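You operate a simulated robot arm through the tools that you are given. There is no shell and no other tool.

You run a simulated robot arm. Do the job below in one go: nothing can be reset, and whatever is moved stays where it is left.

Task
Glue the 250 g/m card onto the grey card and roll it flat.
Fine: on the end table; brush glue from the glue box over the grey card with the teal brush; roll with the teal hand roller; shut the box; put both tools back. Set down upright: brush, teal hand roller. A coat counts when it lies all over at full strength: go over it till it gets no stronger.

The check looks at the end state, three seconds after you hand in, the way a careful person would. Anything else that was tipped, shoved, dropped, spilled or broken makes it a failure.

Robot
A 7-joint arm with a four-finger gripper, fixed in place. Base frame: the origin is at the foot of the arm, x ahead of it, y to its left, z up; the work surface is at about z = 0.84. Units: m, degrees, N and s.
Its first joint turns from -69.0 to 172.0 degrees. Payload 3.67 kg.
Tool frame: the origin (TCP) lies between the finger pads and is the grasp point; the fingertips stand 0.028 m ahead of it; z points along the fingers, y is the line along which they close. Largest opening 0.112 m; the body of the gripper starts 0.073 m behind the TCP.
Orientation is that of the tool frame in the base frame, as a unit quaternion [x, y, z, w]. With the fingers straight down and closing along the base's y, the tool's x points along the base's -x, its y along +y and its z along -z.

Tools
- The arm moves only by the tool send_rows. Its argument "series" is text: rows parted by semicolons, each of 7 numbers parted by spaces: the turn, a rotation vector about the tool's x, y, z in units of 5 degrees (1.0 is 5 degrees), then the shift along the tool's x, y, z in units of 20 mm (1.0 is 20 mm), then the opening, from 0 (shut) to 1 (fully open). In form: ax ay az tx ty tz jaw; .... A call has 1 to 20 rows; each row shifts and turns the commanded pose from where the row before left it, along the tool's axes as they then stand. A call with a number of a shift or a turn outside -1 to 1 is refused whole. A row lasts 0.2 s, in which the tool goes at most 0.05 m and 8.6 degrees; a call with a longer step from one row to the next is refused whole, and so is a gripper value outside its range. Where a pose cannot be reached the arm comes as near as it can. A force on the tool above 60 N (or 10 N above the force at the start of the call, whichever is more), or a blocked arm, ends the call early, and 0.2 s more pass. Each finger halts on what it meets, pressing with about 41 N; the grip force reading is that of the motor and also rises with nothing between the fingers. The clock runs only during rows and for 0.2 s after the last one: add rows that do not move to give the fingers time. It gives the time, the measured TCP pose, the force on the tool (base axes), the opening and the grip force at its end, in the units of the frame above (readings bear some noise), with the torque about the TCP (base axes, N m) and any sound that the robot's microphone picked up.
- Cameras (640 x 400 px; columns grow to the right, rows downward): "scene" is fixed at [0.0515, 0.5013, 1.5873]; the picture's right is [-0.88, -0.48, 0.00], its down [-0.17, 0.31, -0.94] and it looks along [0.45, -0.82, -0.35] (base axes); focal length 342 px, centre (320, 200). "wrist" rides on the gripper at [0.06, -0.018, -0.104] in the tool frame; the picture's right is [0.29, 0.96, 0.00], its down [-0.80, 0.24, -0.55] and it looks along [-0.53, 0.16, 0.83] (tool axes); focal length 234 px, centre (320, 200). There is no depth. A picture from a camera that has moved, and an enlarged one, comes with that camera's place and axes in the base frame and with its lens.
- grab_frame(camera): a new picture of that camera. It takes no simulated time.
- raise_lower(by): slides the trunk up (or, below 0, down) by that many m; the arm rides with it, the base frame stays. It gives what a move gives, with no picture.
- enlarge(camera, box): a new picture of the part [left, top, right, bottom] of that camera's present view, enlarged. It takes no simulated time.
- hand_in(): hands the job in; it is judged then, once.

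Places have to be worked out from the pictures, the camera data and where the tool is seen. Open the gripper and draw the arm clear of the work before you hand the job in, unless the task says otherwise.

The tools are called by a JSON object that holds its "method" and its "body". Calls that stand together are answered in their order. send_rows: Moves the arm, as the interface text tells. Its arguments: {"type":"object","properties":{"series":{"type":"string"}},"required":["series"]} The other tools are called the same way: raise_lower (by) slides the trunk up or down; grab_frame (camera) takes a picture; enlarge (camera, box) takes an enlarged picture of a part of a camera's view; hand_in () hands the job in.

At the start:

```text
time: 0.0
eef_pos: [0.6646, -0.5783, 1.1451]
tcp_rot: [0.0, 1.0, 0.001, 0.0]
force: [0.8, 0.3, -0.2]
wrist_torque: [-0.02, -0.01, 0.01]
opening: 0.1121
grasp_force: 0.0
trunk travel left (down, up): [-0.6, 0.24]
```

scene: 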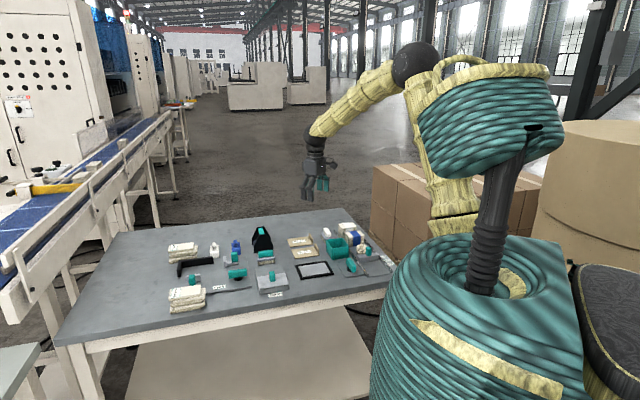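
wrist: 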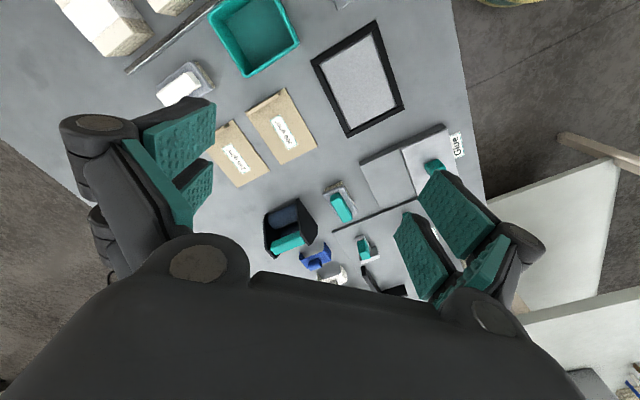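

I start by looking closer at the table from both cameras before any motion.

{"method": "enlarge", "body": {"camera": "scene", "box": [140, 210, 400, 320]}}

{"method": "enlarge", "body": {"camera": "wrist", "box": [180, 0, 500, 300]}}

{"method": "enlarge", "body": {"camera": "scene", "box": [240, 220, 400, 310]}}

```text
2.46 times, centred on (270, 265) of scene
camera zoom: at [0.0515, 0.5013, 1.5873], right [-0.88, -0.48, 0.0], down [-0.17, 0.31, -0.94], along [0.45, -0.82, -0.35], focal length 841 px, centre (443, 40)
```

zoom: 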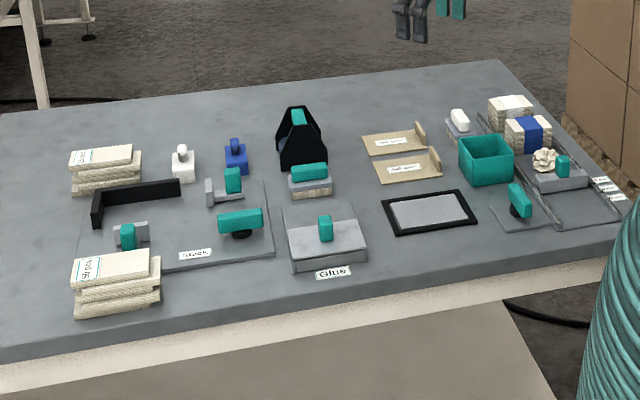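

```text
1.33 times, centred on (340, 150) of wrist
camera zoom: at [0.6049, -0.5952, 1.2494], right [-0.29, 0.96, 0.0], down [0.8, 0.24, 0.55], along [0.53, 0.16, -0.83], focal length 312 px, centre (293, 267)
```

zoom: 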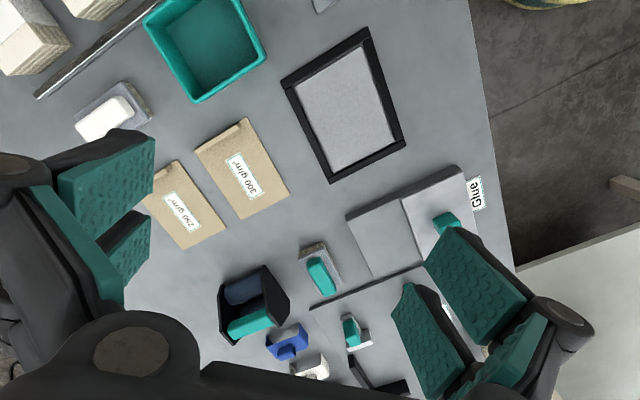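

```text
4.00 times, centred on (320, 265) of scene
camera zoom: at [0.0515, 0.5013, 1.5873], right [-0.88, -0.48, 0.0], down [-0.17, 0.31, -0.94], along [0.45, -0.82, -0.35], focal length 1367 px, centre (320, -60)
```

zoom: 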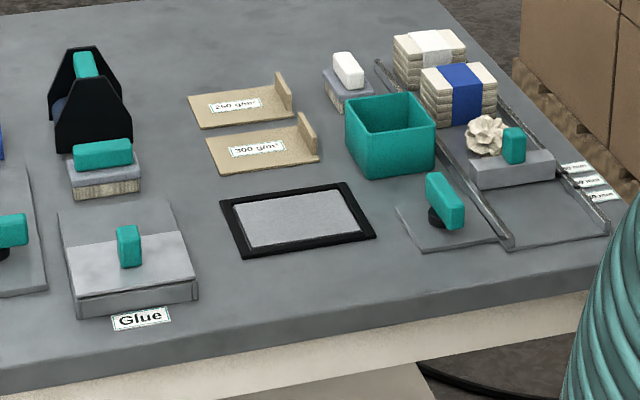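

The wrist and scene views agree on the glue box near (0.72, -0.36). I enlarge more to tell the tools apart.

{"method": "enlarge", "body": {"camera": "scene", "box": [200, 220, 280, 270]}}

{"method": "enlarge", "body": {"camera": "scene", "box": [160, 230, 240, 320]}}

{"method": "enlarge", "body": {"camera": "scene", "box": [240, 255, 320, 305]}}

{"method": "enlarge", "body": {"camera": "scene", "box": [310, 220, 400, 290]}}

{"method": "enlarge", "body": {"camera": "wrist", "box": [240, 150, 400, 300]}}

```text
8.00 times, centred on (240, 245) of scene
camera zoom: at [0.0515, 0.5013, 1.5873], right [-0.88, -0.48, 0.0], down [-0.17, 0.31, -0.94], along [0.45, -0.82, -0.35], focal length 2734 px, centre (960, -160)
```

zoom: 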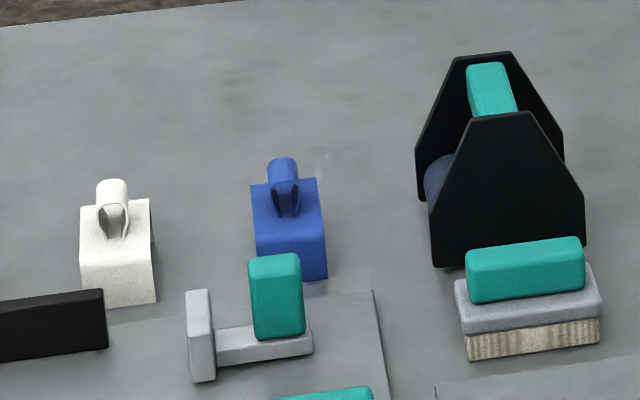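

```text
4.44 times, centred on (200, 275) of scene
camera zoom: at [0.0515, 0.5013, 1.5873], right [-0.88, -0.48, 0.0], down [-0.17, 0.31, -0.94], along [0.45, -0.82, -0.35], focal length 1519 px, centre (853, -133)
```

zoom: 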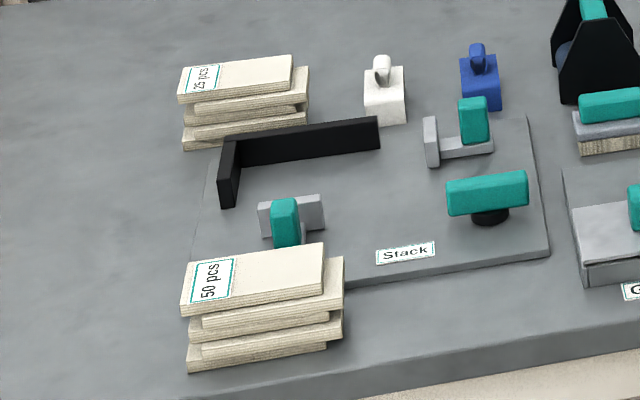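

```text
8.00 times, centred on (280, 280) of scene
camera zoom: at [0.0515, 0.5013, 1.5873], right [-0.88, -0.48, 0.0], down [-0.17, 0.31, -0.94], along [0.45, -0.82, -0.35], focal length 2734 px, centre (640, -440)
```

zoom: 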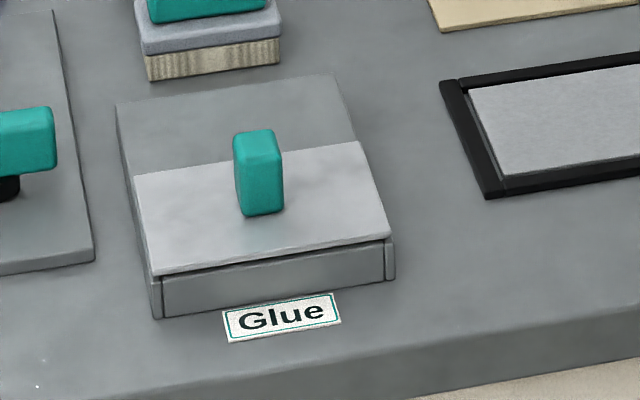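

```text
5.71 times, centred on (355, 255) of scene
camera zoom: at [0.0515, 0.5013, 1.5873], right [-0.88, -0.48, 0.0], down [-0.17, 0.31, -0.94], along [0.45, -0.82, -0.35], focal length 1953 px, centre (120, -114)
```

zoom: 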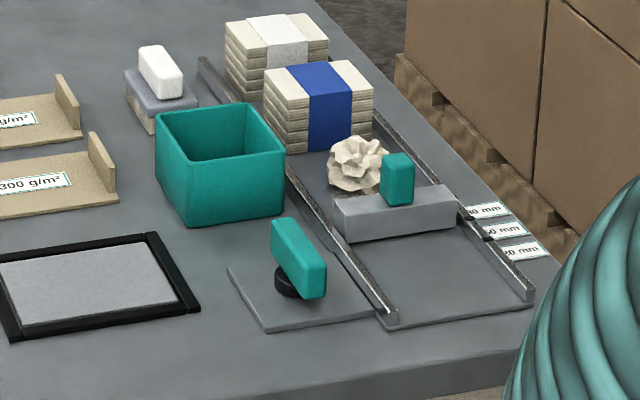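

```text
2.67 times, centred on (320, 225) of wrist
camera zoom: at [0.6049, -0.5952, 1.2494], right [-0.29, 0.96, 0.0], down [0.8, 0.24, 0.55], along [0.53, 0.16, -0.83], focal length 624 px, centre (320, 133)
```

zoom: 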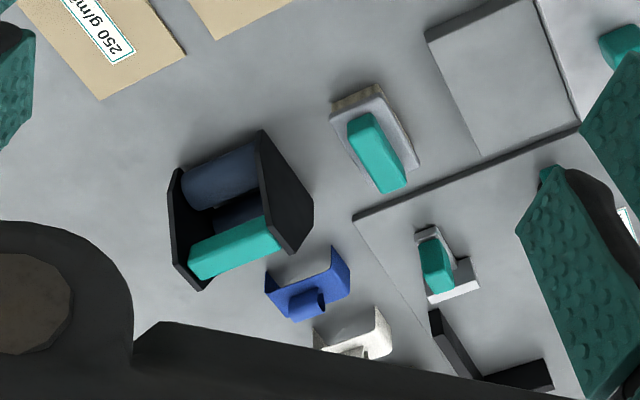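

The brush (teal bar on bristles) is at about (0.83,-0.49) and the roller (black cheeks, teal bar) about (0.92,-0.57). I move over toward the glue box to see its lid closely.

{"method": "send_rows", "body": {"series": "0 0 0 0 1 0.72 1;0 0 0 0 1 0.72 1;0 0 0 0 1 0.72 1;0 0 0 0 1 0.72 1;0 0 0 0 1 0.72 1;0 0 0 0 1 0.72 1;0 0 0 0 1 0.72 1;0 0 0 0 1 0.72 1;0 0 0 0 0 0 1"}}

{"method": "grab_frame", "body": {"camera": "wrist"}}

{"method": "enlarge", "body": {"camera": "wrist", "box": [220, 0, 460, 150]}}

```text
time: 2.0
eef_pos: [0.6645, -0.4182, 1.0305]
tcp_rot: [0.0, 1.0, 0.0, 0.001]
force: [0.8, 0.0, 0.1]
wrist_torque: [0.02, 0.03, 0.01]
opening: 0.1121
grasp_force: 0.0
trunk travel left (down, up): [-0.6, 0.24]
```

```text
taken
camera wrist: at [0.6046, -0.4354, 1.1346], right [-0.29, 0.96, 0.0], down [0.8, 0.24, 0.55], along [0.53, 0.16, -0.83], focal length 234 px, centre (320, 200)
```

wrist: 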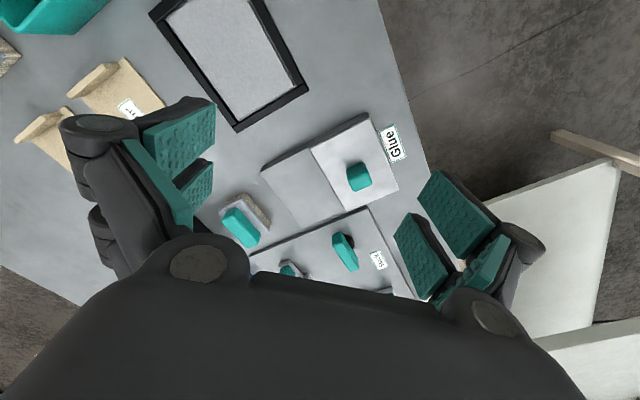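

```text
2.67 times, centred on (340, 75) of wrist
camera zoom: at [0.6046, -0.4354, 1.1346], right [-0.29, 0.96, 0.0], down [0.8, 0.24, 0.55], along [0.53, 0.16, -0.83], focal length 624 px, centre (267, 533)
```

zoom: 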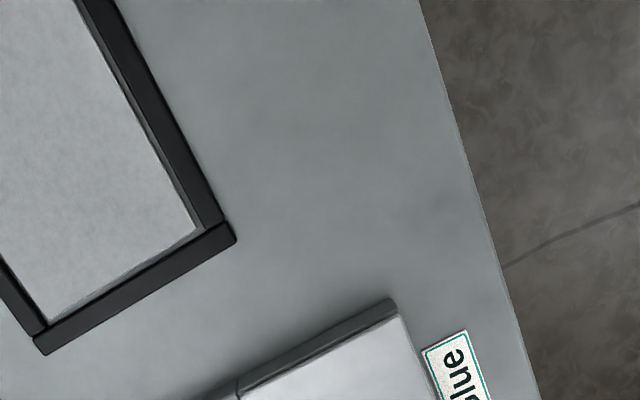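

The box sits mid-picture; I enlarge on it to see whether the grey half is a deck or the opening.

{"method": "enlarge", "body": {"camera": "wrist", "box": [240, 100, 420, 230]}}

{"method": "enlarge", "body": {"camera": "wrist", "box": [200, 180, 420, 310]}}

```text
3.08 times, centred on (330, 165) of wrist
camera zoom: at [0.6046, -0.4354, 1.1346], right [-0.29, 0.96, 0.0], down [0.8, 0.24, 0.55], along [0.53, 0.16, -0.83], focal length 720 px, centre (289, 308)
```

zoom: 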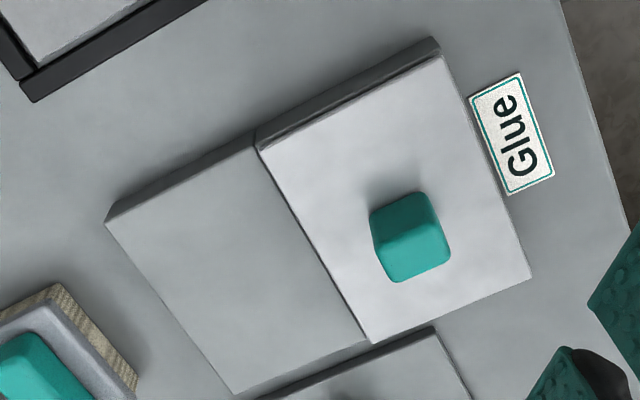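

```text
2.91 times, centred on (310, 245) of wrist
camera zoom: at [0.6046, -0.4354, 1.1346], right [-0.29, 0.96, 0.0], down [0.8, 0.24, 0.55], along [0.53, 0.16, -0.83], focal length 681 px, centre (349, 69)
```

zoom: 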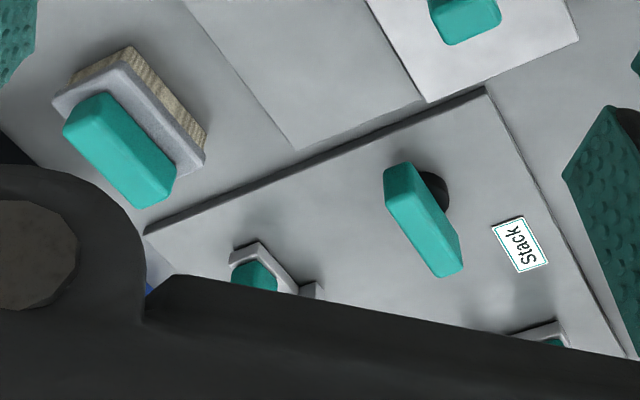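

The glue box is shut: its lid (centre about (0.715,-0.355)) slides over the grey deck, and everything on the table is turned 45° to the base. The roller and the 250 card lie beyond 0.98 m from the axis, so I raise the tool and then lower the trunk to gain reach.

{"method": "send_rows", "body": {"series": "0 0 0 0 0 -1 1;0 0 0 0 0 -1 1;0 0 0 0 0 -1 1;0 0 0 0 0 -1 1;0 0 0 0 0 -1 1;0 0 0 0 0 -1 1;0 0 0 0 0 -1 1;0 0 0 0 0 -1 1;0 0 0 0 0 -1 1;0 0 0 0 0 -1 1"}}

{"method": "raise_lower", "body": {"by": -0.1}}

{"method": "grab_frame", "body": {"camera": "scene"}}

{"method": "grab_frame", "body": {"camera": "wrist"}}

```text
time: 4.2
eef_pos: [0.6648, -0.4179, 1.2301]
tcp_rot: [-0.001, 1.0, -0.001, 0.0]
force: [-0.7, -0.6, -0.6]
wrist_torque: [0.04, -0.01, -0.02]
opening: 0.1121
grasp_force: 0.1
trunk travel left (down, up): [-0.6, 0.24]
```

```text
time: 5.5
eef_pos: [0.6636, -0.4174, 1.1298]
tcp_rot: [0.0, 1.0, -0.001, 0.0]
force: [0.4, -1.2, -0.6]
wrist_torque: [-0.02, 0.0, -0.03]
opening: 0.1121
grasp_force: 0.0
trunk travel left (down, up): [-0.5, 0.34]
```

```text
taken
```

scene: 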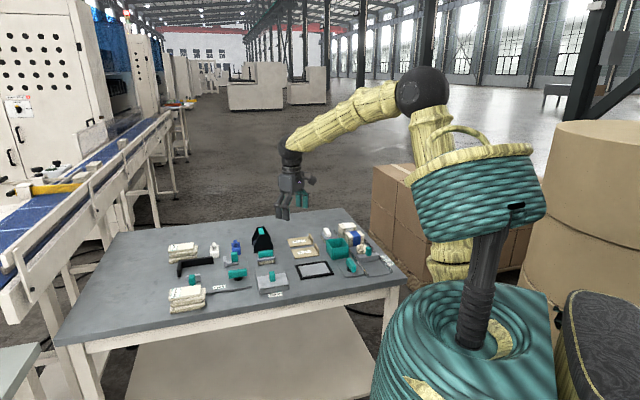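

```text
taken
camera wrist: at [0.6049, -0.4353, 1.2346], right [-0.29, 0.96, 0.0], down [0.8, 0.24, 0.55], along [0.53, 0.16, -0.83], focal length 234 px, centre (320, 200)
```

wrist: 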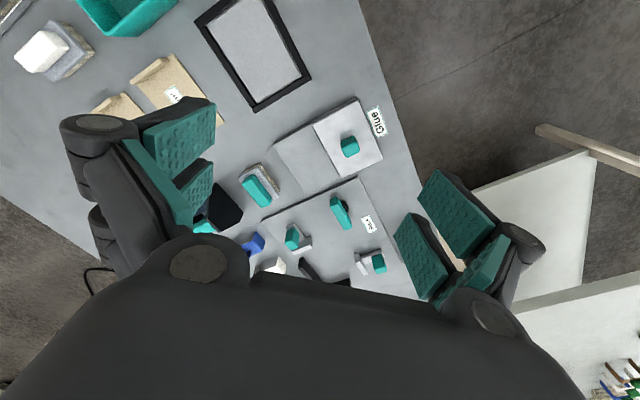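

The trunk moved cleanly. I now extend out at this height toward the roller and card to test the reach and see them from near above.

{"method": "send_rows", "body": {"series": "0 0 0 -1 -0.8 0.1 1;0 0 0 -1 -0.8 0.1 1;0 0 0 -1 -0.8 0.1 1;0 0 0 -1 -0.8 0.1 1;0 0 0 -1 -0.8 0.1 1;0 0 0 -1 -0.8 0.1 1;0 0 0 -1 -0.8 0.1 1;0 0 0 -1 -0.8 0.1 1;0 0 0 -1 -0.8 0.1 1;0 0 0 -1 -0.8 0.1 1;0 0 0 -1 -0.8 0.1 1;0 0 0 0 0 0 1"}}

{"method": "grab_frame", "body": {"camera": "wrist"}}

{"method": "enlarge", "body": {"camera": "wrist", "box": [200, 0, 440, 250]}}

```text
time: 8.1
eef_pos: [0.8845, -0.5937, 1.1095]
tcp_rot: [0.0, 1.0, -0.001, 0.0]
force: [0.4, 0.3, -0.4]
wrist_torque: [-0.01, -0.03, 0.0]
opening: 0.1119
grasp_force: 0.1
trunk travel left (down, up): [-0.5, 0.34]
```

```text
taken
camera wrist: at [0.8244, -0.6109, 1.2131], right [-0.29, 0.96, 0.0], down [0.8, 0.24, 0.55], along [0.53, 0.16, -0.83], focal length 234 px, centre (320, 200)
```

wrist: 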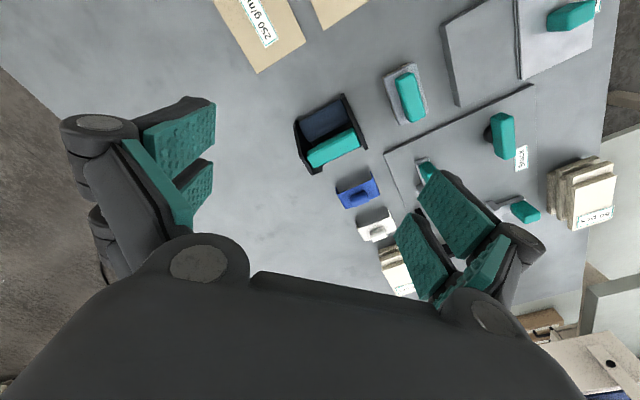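

```text
1.60 times, centred on (320, 125) of wrist
camera zoom: at [0.8244, -0.6109, 1.2131], right [-0.29, 0.96, 0.0], down [0.8, 0.24, 0.55], along [0.53, 0.16, -0.83], focal length 375 px, centre (320, 320)
```

zoom: 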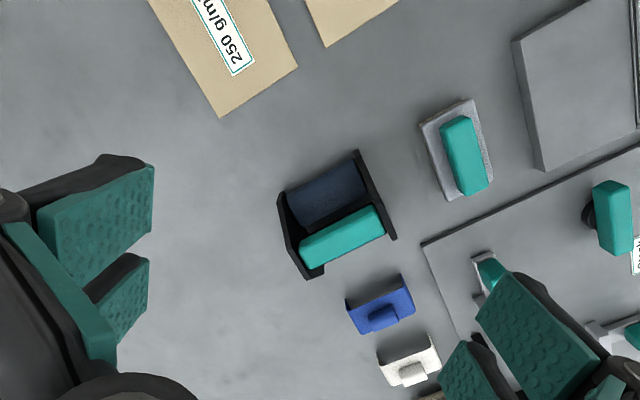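

The reach of 1.07 m works at this height, and triangulating gives the roller's bar top at about (0.924,-0.562,0.930). I raise the tool and lower the trunk another 0.15 m so the same reach holds near the surface.

{"method": "send_rows", "body": {"series": "0 0 0 0 0 -1 1;0 0 0 0 0 -1 1;0 0 0 0 0 -1 1;0 0 0 0 0 -1 1;0 0 0 0 0 -1 1;0 0 0 0 0 -1 1;0 0 0 0 0 -1 1;0 0 0 0 0 0 1"}}

{"method": "raise_lower", "body": {"by": -0.15}}

{"method": "grab_frame", "body": {"camera": "scene"}}

```text
time: 9.9
eef_pos: [0.8855, -0.5946, 1.2482]
tcp_rot: [0.0, 1.0, 0.0, 0.001]
force: [-0.1, 0.1, 0.3]
wrist_torque: [0.01, 0.0, -0.02]
opening: 0.1118
grasp_force: 0.0
trunk travel left (down, up): [-0.5, 0.34]
```

```text
time: 11.7
eef_pos: [0.8855, -0.5938, 1.099]
tcp_rot: [0.0, 1.0, 0.001, 0.0]
force: [-0.2, 0.6, 0.4]
wrist_torque: [0.0, 0.0, 0.04]
opening: 0.1119
grasp_force: 0.0
trunk travel left (down, up): [-0.35, 0.49]
```

```text
taken
```

scene: 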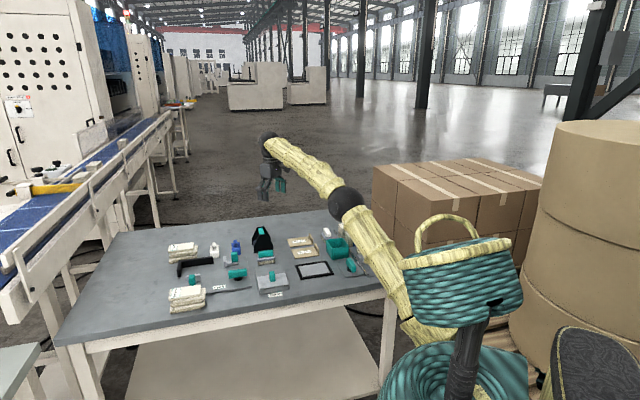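

Elbow and torso are well clear. I turn the tool +45° about its axis so it closes along the table's e2 direction (0.707,0.707), then move above the glue lid's knob to view it.

{"method": "send_rows", "body": {"series": "0 0 1 0 0 0 1;0 0 1 0 0 0 1;0 0 1 0 0 0 1;0 0 1 0 0 0 1;0 0 1 0 0 0 1;0 0 1 0 0 0 1;0 0 1 0 0 0 1;0 0 1 0 0 0 1;0 0 1 0 0 0 1;0 0 0 0 0 0 1"}}

{"method": "send_rows", "body": {"series": "0 0 0 1 0.16 0.16 1;0 0 0 1 0.16 0.16 1;0 0 0 1 0.16 0.16 1;0 0 0 1 0.16 0.16 1;0 0 0 1 0.16 0.16 1;0 0 0 1 0.16 0.16 1;0 0 0 1 0.16 0.16 1;0 0 0 1 0.16 0.16 1;0 0 0 1 0.16 0.16 1;0 0 0 1 0.16 0.16 1;0 0 0 1 0.16 0.16 1;0 0 0 1 0.16 0.16 1;0 0 0 1 0.16 0.16 1;0 0 0 1 0.16 0.16 1;0 0 0 0.5 0.16 0.16 1;0 0 0 0 0 0 1"}}

{"method": "grab_frame", "body": {"camera": "wrist"}}

{"method": "enlarge", "body": {"camera": "wrist", "box": [200, 0, 440, 150]}}

```text
time: 13.9
eef_pos: [0.8856, -0.5947, 1.0972]
tcp_rot: [0.383, 0.924, 0.0, 0.0]
force: [-0.3, 0.1, -0.6]
wrist_torque: [-0.02, 0.03, -0.01]
opening: 0.1118
grasp_force: 0.1
trunk travel left (down, up): [-0.35, 0.49]
```

```text
time: 17.3
eef_pos: [0.7132, -0.3544, 1.0497]
tcp_rot: [0.383, 0.924, 0.001, 0.0]
force: [-0.4, -0.5, -0.5]
wrist_torque: [0.02, -0.04, 0.0]
opening: 0.1122
grasp_force: 0.1
trunk travel left (down, up): [-0.35, 0.49]
```

```text
taken
camera wrist: at [0.6584, -0.3246, 1.1537], right [0.47, 0.88, 0.0], down [0.73, -0.39, 0.55], along [0.49, -0.26, -0.83], focal length 234 px, centre (320, 200)
```

wrist: 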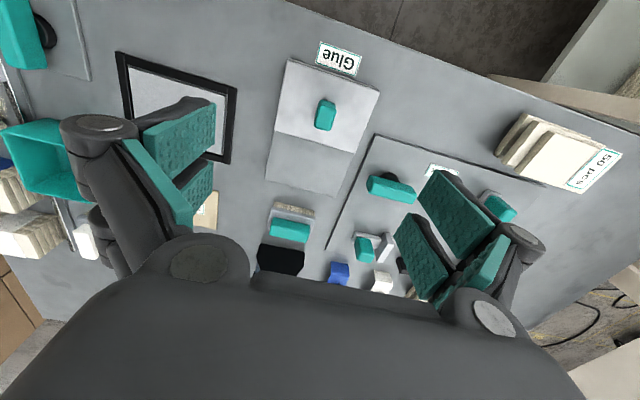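

```text
2.67 times, centred on (320, 75) of wrist
camera zoom: at [0.6584, -0.3246, 1.1537], right [0.47, 0.88, 0.0], down [0.73, -0.39, 0.55], along [0.49, -0.26, -0.83], focal length 624 px, centre (320, 533)
```

zoom: 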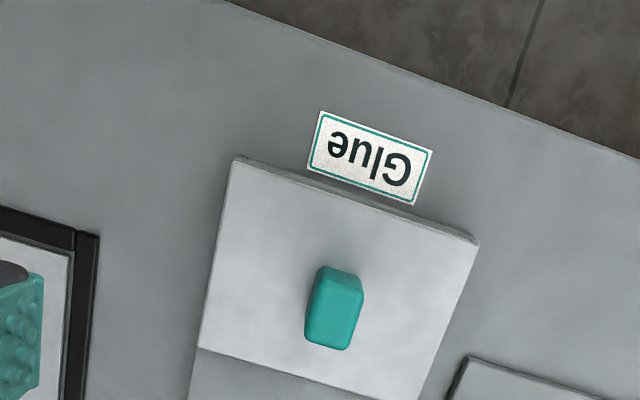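

Two-view triangulation puts the lid's top at z≈0.862 with its centre at (0.720,-0.352), and the knob top near z≈0.886. I descend over the knob with open fingers and check before closing.

{"method": "send_rows", "body": {"series": "0 0 0 -0.19 0.29 1 1;0 0 0 0 0 1 1;0 0 0 0 0 1 1;0 0 0 0 0 1 1;0 0 0 0 0 1 1;0 0 0 0 0 1 1;0 0 0 0 0 0.8 1;0 0 0 0 0 0 1"}}

{"method": "grab_frame", "body": {"camera": "wrist"}}

{"method": "enlarge", "body": {"camera": "scene", "box": [230, 230, 330, 305]}}

```text
time: 19.1
eef_pos: [0.7217, -0.3544, 0.9155]
tcp_rot: [0.383, 0.924, 0.001, 0.001]
force: [0.3, 0.4, 0.2]
wrist_torque: [0.01, -0.01, -0.01]
opening: 0.1119
grasp_force: 0.2
trunk travel left (down, up): [-0.35, 0.49]
```

```text
taken
camera wrist: at [0.6666, -0.3238, 1.0176], right [0.47, 0.88, 0.0], down [0.73, -0.39, 0.55], along [0.49, -0.26, -0.83], focal length 234 px, centre (320, 200)
```

wrist: 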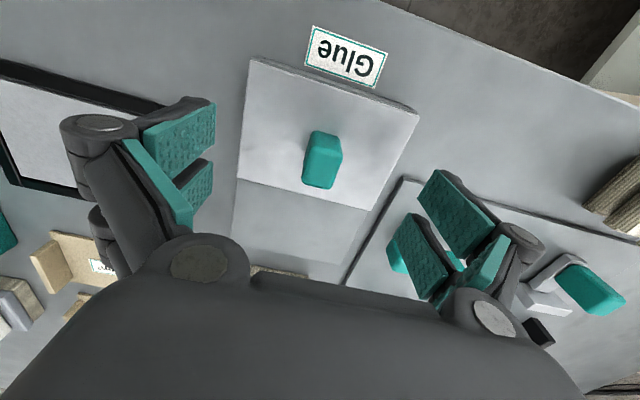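

```text
5.33 times, centred on (280, 268) of scene
camera zoom: at [0.0515, 0.5013, 1.5873], right [-0.88, -0.48, 0.0], down [-0.17, 0.31, -0.94], along [0.45, -0.82, -0.35], focal length 1822 px, centre (533, -160)
```

zoom: 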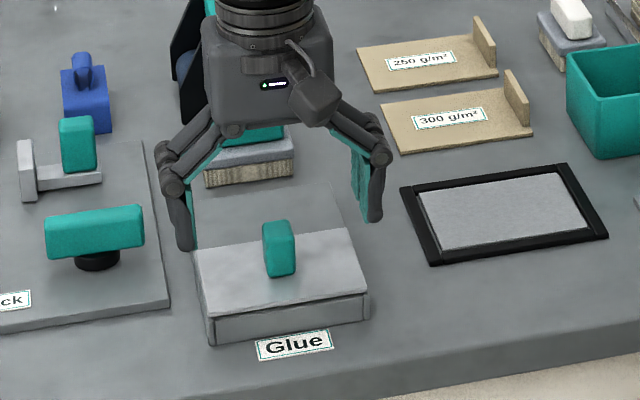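

The knob is centred between the fingers. I go down 20 mm and close on it.

{"method": "send_rows", "body": {"series": "0 0 0 0 0 0.5 1;0 0 0 0 0 0.5 1;0 0 0 0 0 0 1;0 0 0 0 0 0 0.5;0 0 0 0 0 0 0.2;0 0 0 0 0 0 0;0 0 0 0 0 0 0;0 0 0 0 0 0 0"}}

{"method": "grab_frame", "body": {"camera": "wrist"}}

```text
time: 20.9
eef_pos: [0.7207, -0.3536, 0.8944]
tcp_rot: [0.383, 0.924, 0.0, 0.0]
force: [1.9, 1.2, -0.6]
wrist_torque: [0.04, -0.08, -0.03]
opening: 0.0202
grasp_force: 45.0
trunk travel left (down, up): [-0.35, 0.49]
```

```text
taken
camera wrist: at [0.6665, -0.3235, 0.9972], right [0.47, 0.88, 0.0], down [0.73, -0.39, 0.55], along [0.49, -0.26, -0.83], focal length 234 px, centre (320, 200)
```

wrist: 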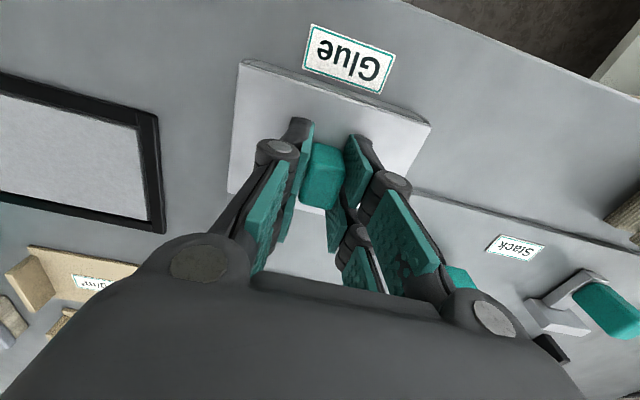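

Knob held (20 mm). I slide the lid toward the deck (tool -x), gently first.

{"method": "send_rows", "body": {"series": "0 0 0 -0.25 0 0 0;0 0 0 -0.25 0 0 0;0 0 0 -0.25 0 0 0;0 0 0 -0.25 0 0 0;0 0 0 0 0 0 0"}}

{"method": "grab_frame", "body": {"camera": "wrist"}}

```text
time: 22.1
eef_pos: [0.7366, -0.367, 0.8926]
tcp_rot: [0.382, 0.924, 0.0, -0.001]
force: [5.4, 2.7, -4.1]
wrist_torque: [0.35, 0.1, 0.01]
opening: 0.02
grasp_force: 45.5
trunk travel left (down, up): [-0.35, 0.49]
```

```text
taken
camera wrist: at [0.6806, -0.3376, 0.9973], right [0.47, 0.88, 0.0], down [0.73, -0.39, 0.55], along [0.49, -0.26, -0.83], focal length 234 px, centre (320, 200)
```

wrist: 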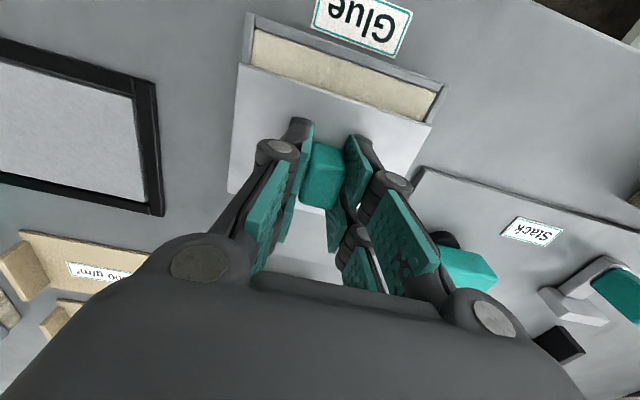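

The lid slides and glue is showing. I continue another 50 mm.

{"method": "send_rows", "body": {"series": "0 0 0 -0.25 0 0 0;0 0 0 -0.25 0 0 0;0 0 0 -0.25 0 0 0;0 0 0 -0.25 0 0 0;0 0 0 -0.25 0 0 0;0 0 0 -0.25 0 0 0;0 0 0 -0.25 0 0 0;0 0 0 -0.25 0 0 0;0 0 0 -0.25 0 0 0;0 0 0 0 0 0 0"}}

{"method": "grab_frame", "body": {"camera": "wrist"}}

```text
time: 24.3
eef_pos: [0.7685, -0.4001, 0.8927]
tcp_rot: [0.383, 0.924, 0.0, 0.001]
force: [5.5, 5.7, -5.3]
wrist_torque: [0.9, 0.37, -0.08]
opening: 0.0199
grasp_force: 45.2
trunk travel left (down, up): [-0.35, 0.49]
```

```text
taken
camera wrist: at [0.7124, -0.3694, 0.9973], right [0.47, 0.88, 0.0], down [0.73, -0.39, 0.55], along [0.49, -0.26, -0.83], focal length 234 px, centre (320, 200)
```

wrist: 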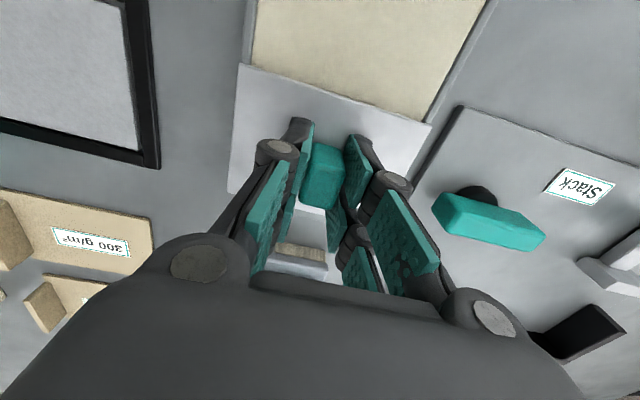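

The lid is ~66 mm open, enough for the brush. I open only partway (the stack handle is near the right finger), then rise straight up.

{"method": "send_rows", "body": {"series": "0 0 0 0 0 0 0.35;0 0 0 0 0 0 0.4;0 0 0 0 0 -0.5 0.4;0 0 0 0 0 -1 0.4;0 0 0 0 0 -1 0.4;0 0 0 0 0 -1 0.4;0 0 0 0 0 -1 0.4;0 0 0 0 0 -1 0.6;0 0 0 0 0 -1 1;0 0 0 0 0 -1 1;0 0 0 0 0 0 1"}}

{"method": "grab_frame", "body": {"camera": "wrist"}}

{"method": "enlarge", "body": {"camera": "wrist", "box": [220, 0, 440, 160]}}

```text
time: 26.7
eef_pos: [0.7666, -0.3996, 1.0437]
tcp_rot: [0.383, 0.924, -0.001, -0.001]
force: [1.0, -0.1, -0.1]
wrist_torque: [-0.03, 0.01, 0.02]
opening: 0.1118
grasp_force: 0.0
trunk travel left (down, up): [-0.35, 0.49]
```

```text
taken
camera wrist: at [0.7112, -0.3702, 1.1475], right [0.47, 0.88, 0.0], down [0.73, -0.39, 0.55], along [0.49, -0.26, -0.83], focal length 234 px, centre (320, 200)
```

wrist: 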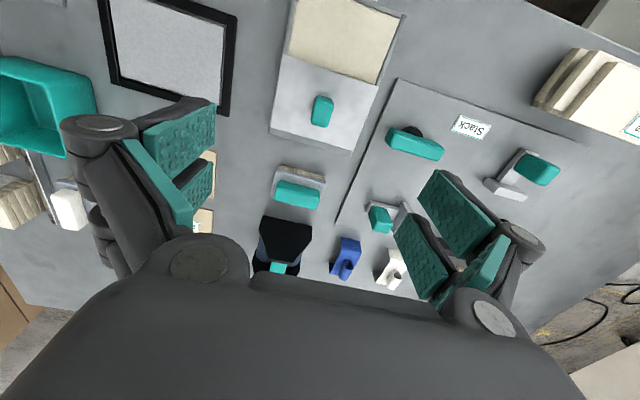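

```text
2.50 times, centred on (330, 80) of wrist
camera zoom: at [0.7112, -0.3702, 1.1475], right [0.47, 0.88, 0.0], down [0.73, -0.39, 0.55], along [0.49, -0.26, -0.83], focal length 585 px, centre (295, 500)
```

zoom: 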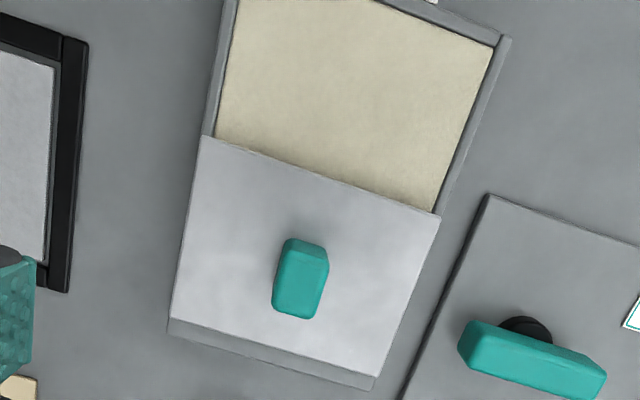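

Glue is open; the opening's centre is about (0.716,-0.3475). I rotate -90° (closing along e1) and move over the brush to refine its place.

{"method": "send_rows", "body": {"series": "0 0 -1 0 0 0 1;0 0 -1 0 0 0 1;0 0 -1 0 0 0 1;0 0 -1 0 0 0 1;0 0 -1 0 0 0 1;0 0 -1 0 0 0 1;0 0 -1 0 0 0 1;0 0 -1 0 0 0 1;0 0 -1 0 0 0 1;0 0 -1 0 0 0 1;0 0 -1 0 0 0 1;0 0 -1 0 0 0 1;0 0 -1 0 0 0 1;0 0 -1 0 0 0 1;0 0 -1 0 0 0 1;0 0 -1 0 0 0 1;0 0 -1 0 0 0 1;0 0 -1 0 0 0 1;0 0 0 0 0 0 1"}}

{"method": "send_rows", "body": {"series": "0 0 0 0 -1 0 1;0 0 0 0 -1 0 1;0 0 0 0 -1 0 1;0 0 0 0 -1 0 1;0 0 0 0 -1 0 1;0 0 0 0 -0.8 0 1;0 0 0 0 0 0 1"}}

{"method": "grab_frame", "body": {"camera": "wrist"}}

{"method": "enlarge", "body": {"camera": "wrist", "box": [220, 40, 420, 190]}}

```text
time: 30.7
eef_pos: [0.7669, -0.4002, 1.0436]
tcp_rot: [-0.383, 0.924, 0.0, 0.0]
force: [-0.1, -0.1, -0.6]
wrist_torque: [0.0, -0.02, -0.02]
opening: 0.112
grasp_force: 0.0
trunk travel left (down, up): [-0.35, 0.49]
```

```text
time: 32.3
eef_pos: [0.849, -0.4826, 1.0433]
tcp_rot: [-0.382, 0.924, 0.0, 0.0]
force: [-0.6, 0.0, -0.1]
wrist_torque: [0.03, 0.03, -0.02]
opening: 0.112
grasp_force: 0.2
trunk travel left (down, up): [-0.35, 0.49]
```

```text
taken
camera wrist: at [0.8191, -0.5368, 1.148], right [-0.88, 0.47, 0.0], down [0.39, 0.73, 0.55], along [0.26, 0.49, -0.83], focal length 234 px, centre (320, 200)
```

wrist: 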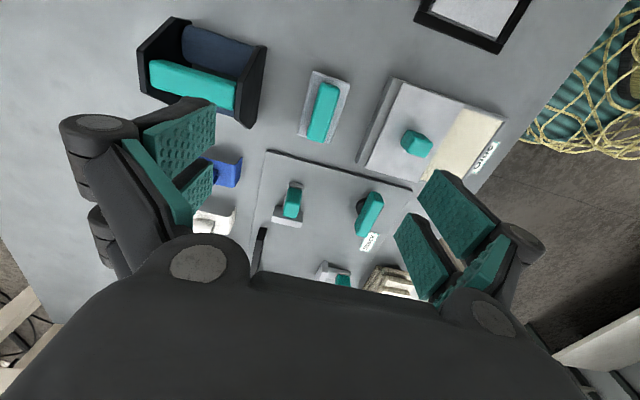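

```text
2.67 times, centred on (320, 115) of wrist
camera zoom: at [0.8191, -0.5368, 1.148], right [-0.88, 0.47, 0.0], down [0.39, 0.73, 0.55], along [0.26, 0.49, -0.83], focal length 624 px, centre (320, 427)
```

zoom: 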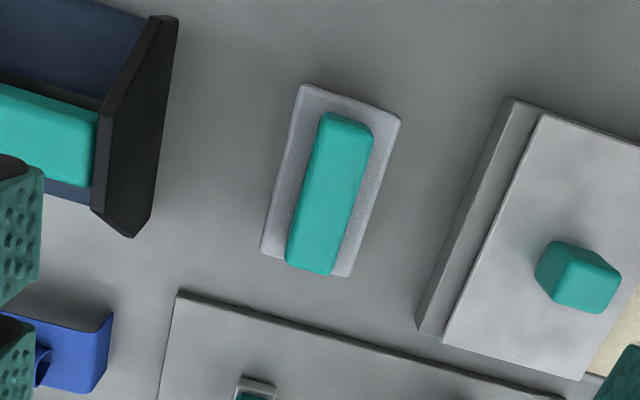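

Brush bar centre about (0.8455,-0.481), top z≈0.885. The roller's cheek is close on one side, so I descend with the fingers only 40% open and check.

{"method": "send_rows", "body": {"series": "0 0 0 0.07 0.18 0 0.4;0 0 0 0 0 1 0.4;0 0 0 0 0 1 0.4;0 0 0 0 0 1 0.4;0 0 0 0 0 1 0.4;0 0 0 0 0 1 0.4;0 0 0 0 0 0.6 0.4;0 0 0 0 0 0 0.4"}}

{"method": "grab_frame", "body": {"camera": "wrist"}}

{"method": "enlarge", "body": {"camera": "scene", "box": [220, 210, 320, 285]}}

```text
time: 34.1
eef_pos: [0.8452, -0.4811, 0.9315]
tcp_rot: [-0.382, 0.924, 0.0, 0.0]
force: [-0.5, 0.2, -0.7]
wrist_torque: [0.01, 0.02, -0.01]
opening: 0.0447
grasp_force: 0.0
trunk travel left (down, up): [-0.35, 0.49]
```

```text
taken
camera wrist: at [0.8154, -0.5348, 1.0357], right [-0.88, 0.47, 0.0], down [0.39, 0.73, 0.55], along [0.26, 0.49, -0.83], focal length 234 px, centre (320, 200)
```

wrist: 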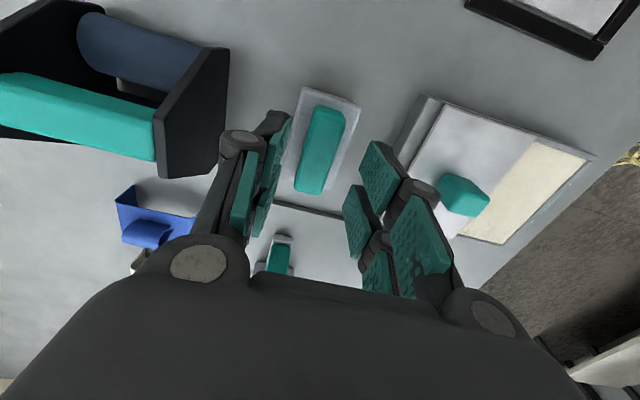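

```text
5.33 times, centred on (270, 248) of scene
camera zoom: at [0.0515, 0.5013, 1.5873], right [-0.88, -0.48, 0.0], down [-0.17, 0.31, -0.94], along [0.45, -0.82, -0.35], focal length 1822 px, centre (587, -53)
```

zoom: 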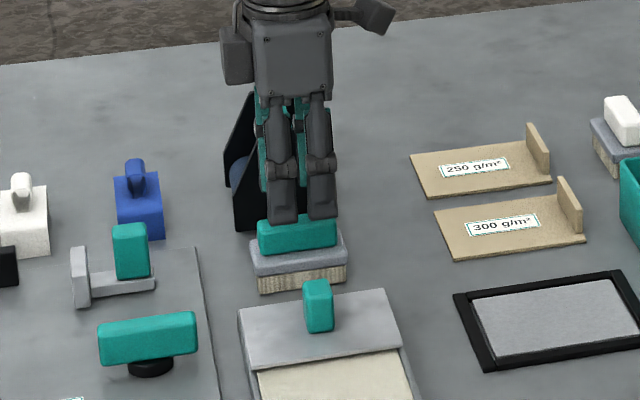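

Bar is centred within 2 mm between the fingers. I descend to z≈0.897 and close on the bar.

{"method": "send_rows", "body": {"series": "0 0 0 0 0 1 0.4;0 0 0 0 0 0.7 0.4;0 0 0 0 0 0 0.4;0 0 0 0 0 0 0.2;0 0 0 0 0 0 0;0 0 0 0 0 0 0;0 0 0 0 0 0 0"}}

{"method": "grab_frame", "body": {"camera": "wrist"}}

```text
time: 35.7
eef_pos: [0.8449, -0.4811, 0.8977]
tcp_rot: [-0.383, 0.924, -0.001, 0.0]
force: [0.1, -0.7, -0.5]
wrist_torque: [0.0, -0.01, 0.01]
opening: 0.0214
grasp_force: 40.6
trunk travel left (down, up): [-0.35, 0.49]
```

```text
taken
camera wrist: at [0.8157, -0.535, 1.0016], right [-0.88, 0.47, 0.0], down [0.39, 0.73, 0.55], along [0.26, 0.49, -0.83], focal length 234 px, centre (320, 200)
```

wrist: 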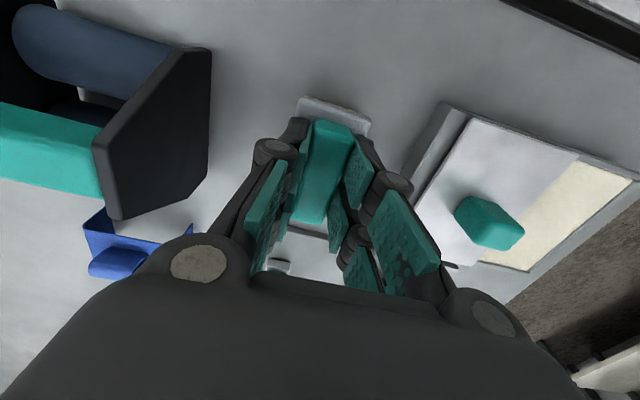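

The brush is held (21 mm bar, TCP 0.058 above its bristle tips). I lift 80 mm and carry it over the glue opening.

{"method": "send_rows", "body": {"series": "0 0 0 0 0 -0.5 0;0 0 0 0 0 -1 0;0 0 0 0 0 -1 0;0 0 0 0 0 -1 0;0 0 0 0 0 -0.7 0;0 0 0 -0.15 1 0 0;0 0 0 0 1 0 0;0 0 0 0 1 0 0;0 0 0 0 1 0 0;0 0 0 0 1 0 0;0 0 0 0 1 0 0;0 0 0 0 1 0 0;0 0 0 0 1 0 0;0 0 0 0 1 0 0;0 0 0 0 0.28 0 0;0 0 0 0 0 0 0"}}

{"method": "grab_frame", "body": {"camera": "wrist"}}

{"method": "enlarge", "body": {"camera": "scene", "box": [220, 220, 340, 310]}}

```text
time: 39.1
eef_pos: [0.7161, -0.3462, 0.9817]
tcp_rot: [-0.384, 0.924, -0.001, 0.001]
force: [0.8, -0.6, -1.0]
wrist_torque: [-0.03, -0.01, -0.02]
opening: 0.0212
grasp_force: 40.7
trunk travel left (down, up): [-0.35, 0.49]
```

```text
taken
camera wrist: at [0.6866, -0.4016, 1.0856], right [-0.88, 0.47, 0.0], down [0.39, 0.73, 0.55], along [0.26, 0.49, -0.83], focal length 234 px, centre (320, 200)
```

wrist: 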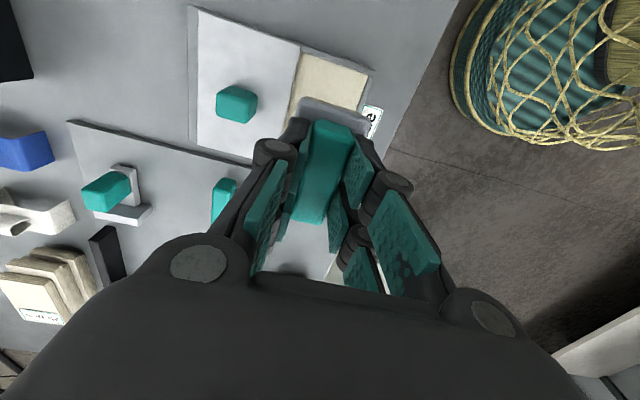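

```text
4.44 times, centred on (280, 265) of scene
camera zoom: at [0.0515, 0.5013, 1.5873], right [-0.88, -0.48, 0.0], down [-0.17, 0.31, -0.94], along [0.45, -0.82, -0.35], focal length 1519 px, centre (498, -89)
```

zoom: 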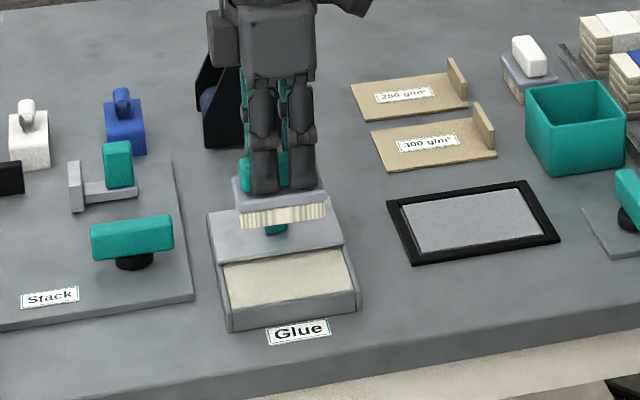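

Brush sits above the opening with ~9 mm margin each way. I lower until the bristles are at about z=0.852, watching the force.

{"method": "send_rows", "body": {"series": "0 0 0 0 0 1 0;0 0 0 0 0 1 0;0 0 0 0 0 1 0;0 0 0 0 0 0.3 0;0 0 0 0 0 0.2 0;0 0 0 0 0 0.1 0;0 0 0 0 0 0 0"}}

{"method": "grab_frame", "body": {"camera": "wrist"}}

{"method": "enlarge", "body": {"camera": "scene", "box": [240, 240, 320, 300]}}

```text
time: 40.7
eef_pos: [0.7148, -0.3459, 0.9133]
tcp_rot: [-0.383, 0.924, 0.0, 0.003]
force: [7.2, -6.2, 40.8]
wrist_torque: [-0.2, -0.21, 0.03]
opening: 0.0217
grasp_force: 41.3
trunk travel left (down, up): [-0.35, 0.49]
```

```text
taken
camera wrist: at [0.685, -0.4007, 1.0171], right [-0.88, 0.47, 0.0], down [0.39, 0.73, 0.56], along [0.27, 0.49, -0.83], focal length 234 px, centre (320, 200)
```

wrist: 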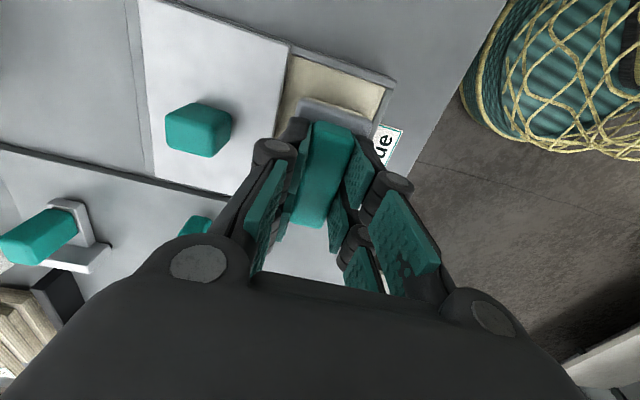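

```text
6.67 times, centred on (280, 270) of scene
camera zoom: at [0.0515, 0.5013, 1.5873], right [-0.88, -0.48, 0.0], down [-0.17, 0.31, -0.94], along [0.45, -0.82, -0.35], focal length 2278 px, centre (587, -267)
```

zoom: 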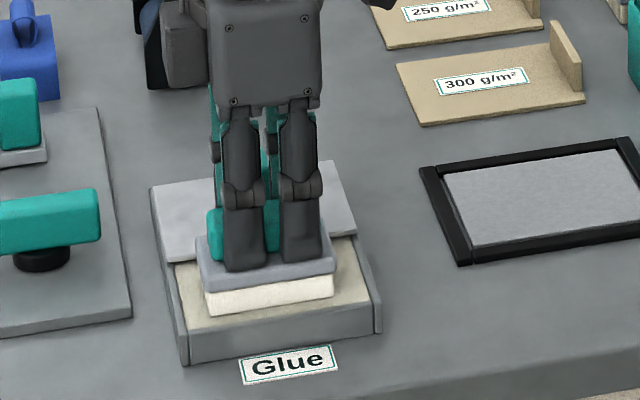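

The bristles touched the glue at TCP z≈0.913 (40 N) and have turned cream: the brush is loaded. I ease up, lift, and carry it toward the frame, stopping short to measure the frame.

{"method": "send_rows", "body": {"series": "0 0 0 0 0 -0.2 0;0 0 0 0 0 -0.5 0;0 0 0 0 0 -1 0;0 0 0 0 0 -1 0;0 0 0 0 0 -1 0;0 0 0 0 0 -1 0;0 0 0 1 0 0 0;0 0 0 1 0 0 0;0 0 0 1 0 0 0;0 0 0 1 -0.5 0 0;0 0 0 1 -0.5 0 0;0 0 0 1 -0.5 0 0;0 0 0 1 -0.5 0 0;0 0 0 1 -0.5 0 0;0 0 0 1 -0.85 0 0;0 0 0 0 0 0 0"}}

{"method": "grab_frame", "body": {"camera": "wrist"}}

{"method": "enlarge", "body": {"camera": "scene", "box": [240, 220, 360, 310]}}

```text
time: 44.1
eef_pos: [0.6361, -0.5211, 1.0054]
tcp_rot: [-0.383, 0.924, 0.0, 0.0]
force: [0.5, 0.2, -0.8]
wrist_torque: [-0.01, -0.02, -0.01]
opening: 0.0214
grasp_force: 41.0
trunk travel left (down, up): [-0.35, 0.49]
```

```text
taken
camera wrist: at [0.6065, -0.5767, 1.1089], right [-0.88, 0.47, 0.0], down [0.39, 0.73, 0.55], along [0.26, 0.49, -0.83], focal length 234 px, centre (320, 200)
```

wrist: 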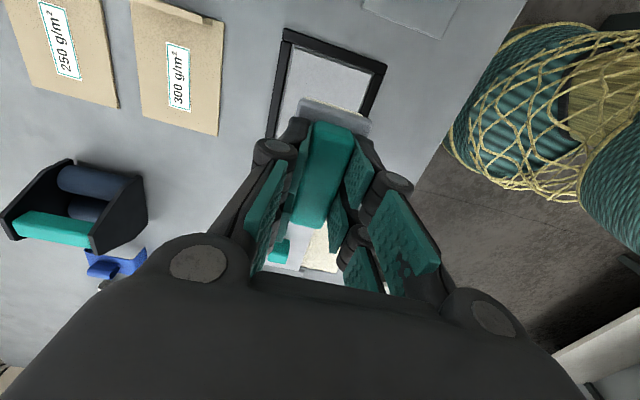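

```text
4.44 times, centred on (300, 265) of scene
camera zoom: at [0.0515, 0.5013, 1.5873], right [-0.88, -0.48, 0.0], down [-0.17, 0.31, -0.94], along [0.45, -0.82, -0.35], focal length 1519 px, centre (409, -89)
```

zoom: 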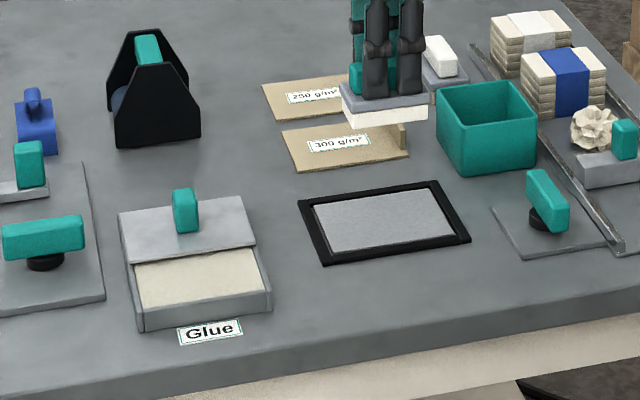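

I enlarge to see how the brush sits in the fingers relative to the tool centre, and the frame edges.

{"method": "enlarge", "body": {"camera": "wrist", "box": [250, 10, 410, 140]}}

{"method": "enlarge", "body": {"camera": "scene", "box": [310, 220, 370, 265]}}

```text
3.08 times, centred on (330, 75) of wrist
camera zoom: at [0.6065, -0.5767, 1.1089], right [-0.88, 0.47, 0.0], down [0.39, 0.73, 0.55], along [0.26, 0.49, -0.83], focal length 720 px, centre (289, 585)
```

zoom: 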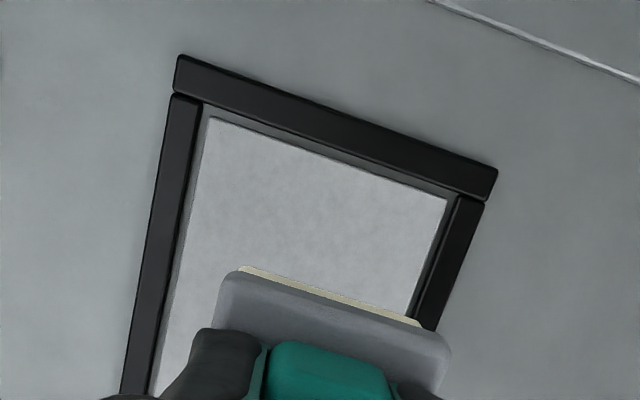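

```text
8.89 times, centred on (340, 242) of scene
camera zoom: at [0.0515, 0.5013, 1.5873], right [-0.88, -0.48, 0.0], down [-0.17, 0.31, -0.94], along [0.45, -0.82, -0.35], focal length 3037 px, centre (142, -178)
```

zoom: 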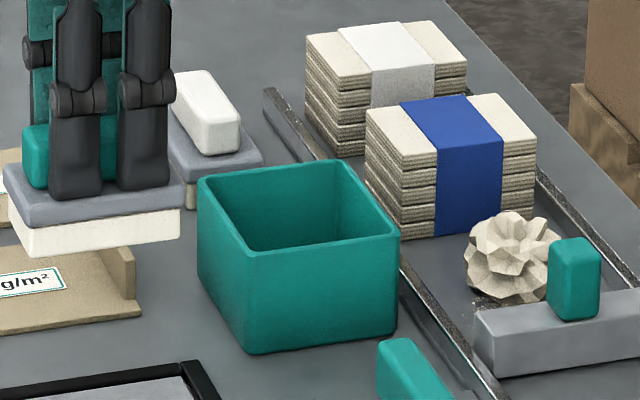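

The brush hangs centred on the tool; the frame's inside spans p≈-0.861…-0.779, q≈0.028…0.139 (table axes), so the brush has about ±18 mm by ±20 mm of play. I lower onto the card centre, stopping near contact.

{"method": "send_rows", "body": {"series": "0 0 0 -0.11 -0.05 1 0;0 0 0 0 0 1 0;0 0 0 0 0 1 0;0 0 0 0 0 1 0;0 0 0 0 0 0.7 0;0 0 0 0 0 0.2 0;0 0 0 0 0 0 0"}}

{"method": "grab_frame", "body": {"camera": "wrist"}}

{"method": "enlarge", "body": {"camera": "scene", "box": [280, 240, 350, 290]}}

```text
time: 45.7
eef_pos: [0.6391, -0.5206, 0.9058]
tcp_rot: [-0.383, 0.924, 0.0, -0.001]
force: [-0.1, -0.4, 0.1]
wrist_torque: [0.02, -0.01, -0.04]
opening: 0.0213
grasp_force: 40.9
trunk travel left (down, up): [-0.35, 0.49]
```

```text
taken
camera wrist: at [0.6091, -0.5754, 1.0095], right [-0.88, 0.47, 0.0], down [0.39, 0.73, 0.55], along [0.26, 0.49, -0.83], focal length 234 px, centre (320, 200)
```

wrist: 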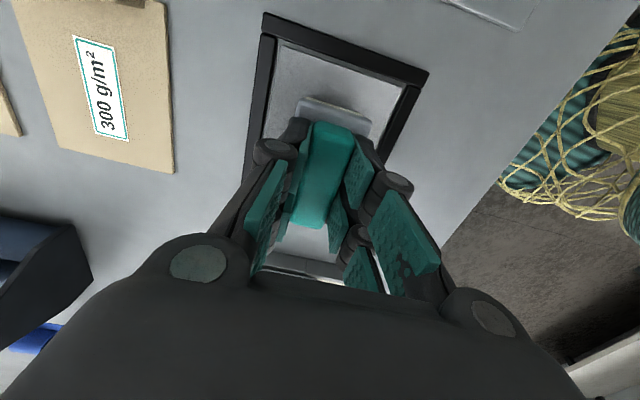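

```text
8.00 times, centred on (315, 265) of scene
camera zoom: at [0.0515, 0.5013, 1.5873], right [-0.88, -0.48, 0.0], down [-0.17, 0.31, -0.94], along [0.45, -0.82, -0.35], focal length 2734 px, centre (360, -320)
```

zoom: 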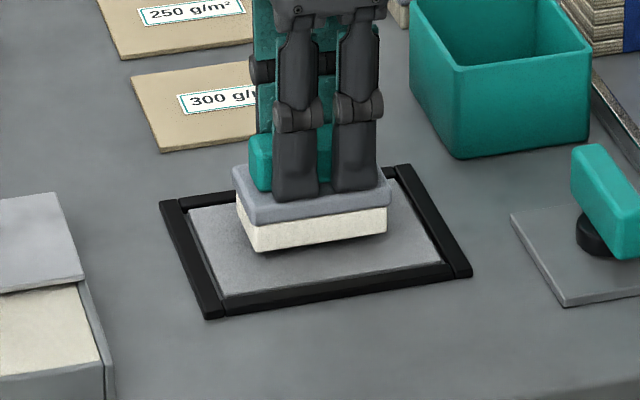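

Brush is centred inside the frame, not yet touching. I lower in 1 mm steps to find contact.

{"method": "send_rows", "body": {"series": "0 0 0 0 0 0.05 0;0 0 0 0 0 0.05 0;0 0 0 0 0 0.05 0;0 0 0 0 0 0 0"}}

```text
time: 46.7
eef_pos: [0.6389, -0.5216, 0.9028]
tcp_rot: [-0.383, 0.924, 0.0, 0.0]
force: [0.1, 0.0, -1.7]
wrist_torque: [0.0, 0.0, -0.03]
opening: 0.0211
grasp_force: 40.6
trunk travel left (down, up): [-0.35, 0.49]
```

Still free; two more millimetres.

{"method": "send_rows", "body": {"series": "0 0 0 0 0 0.05 0;0 0 0 0 0 0.05 0;0 0 0 0 0 0 0"}}

```text
time: 47.5
eef_pos: [0.6389, -0.5211, 0.9007]
tcp_rot: [-0.383, 0.924, 0.0, 0.0]
force: [0.6, 0.4, -0.8]
wrist_torque: [0.04, 0.01, 0.0]
opening: 0.0213
grasp_force: 41.3
trunk travel left (down, up): [-0.35, 0.49]
```

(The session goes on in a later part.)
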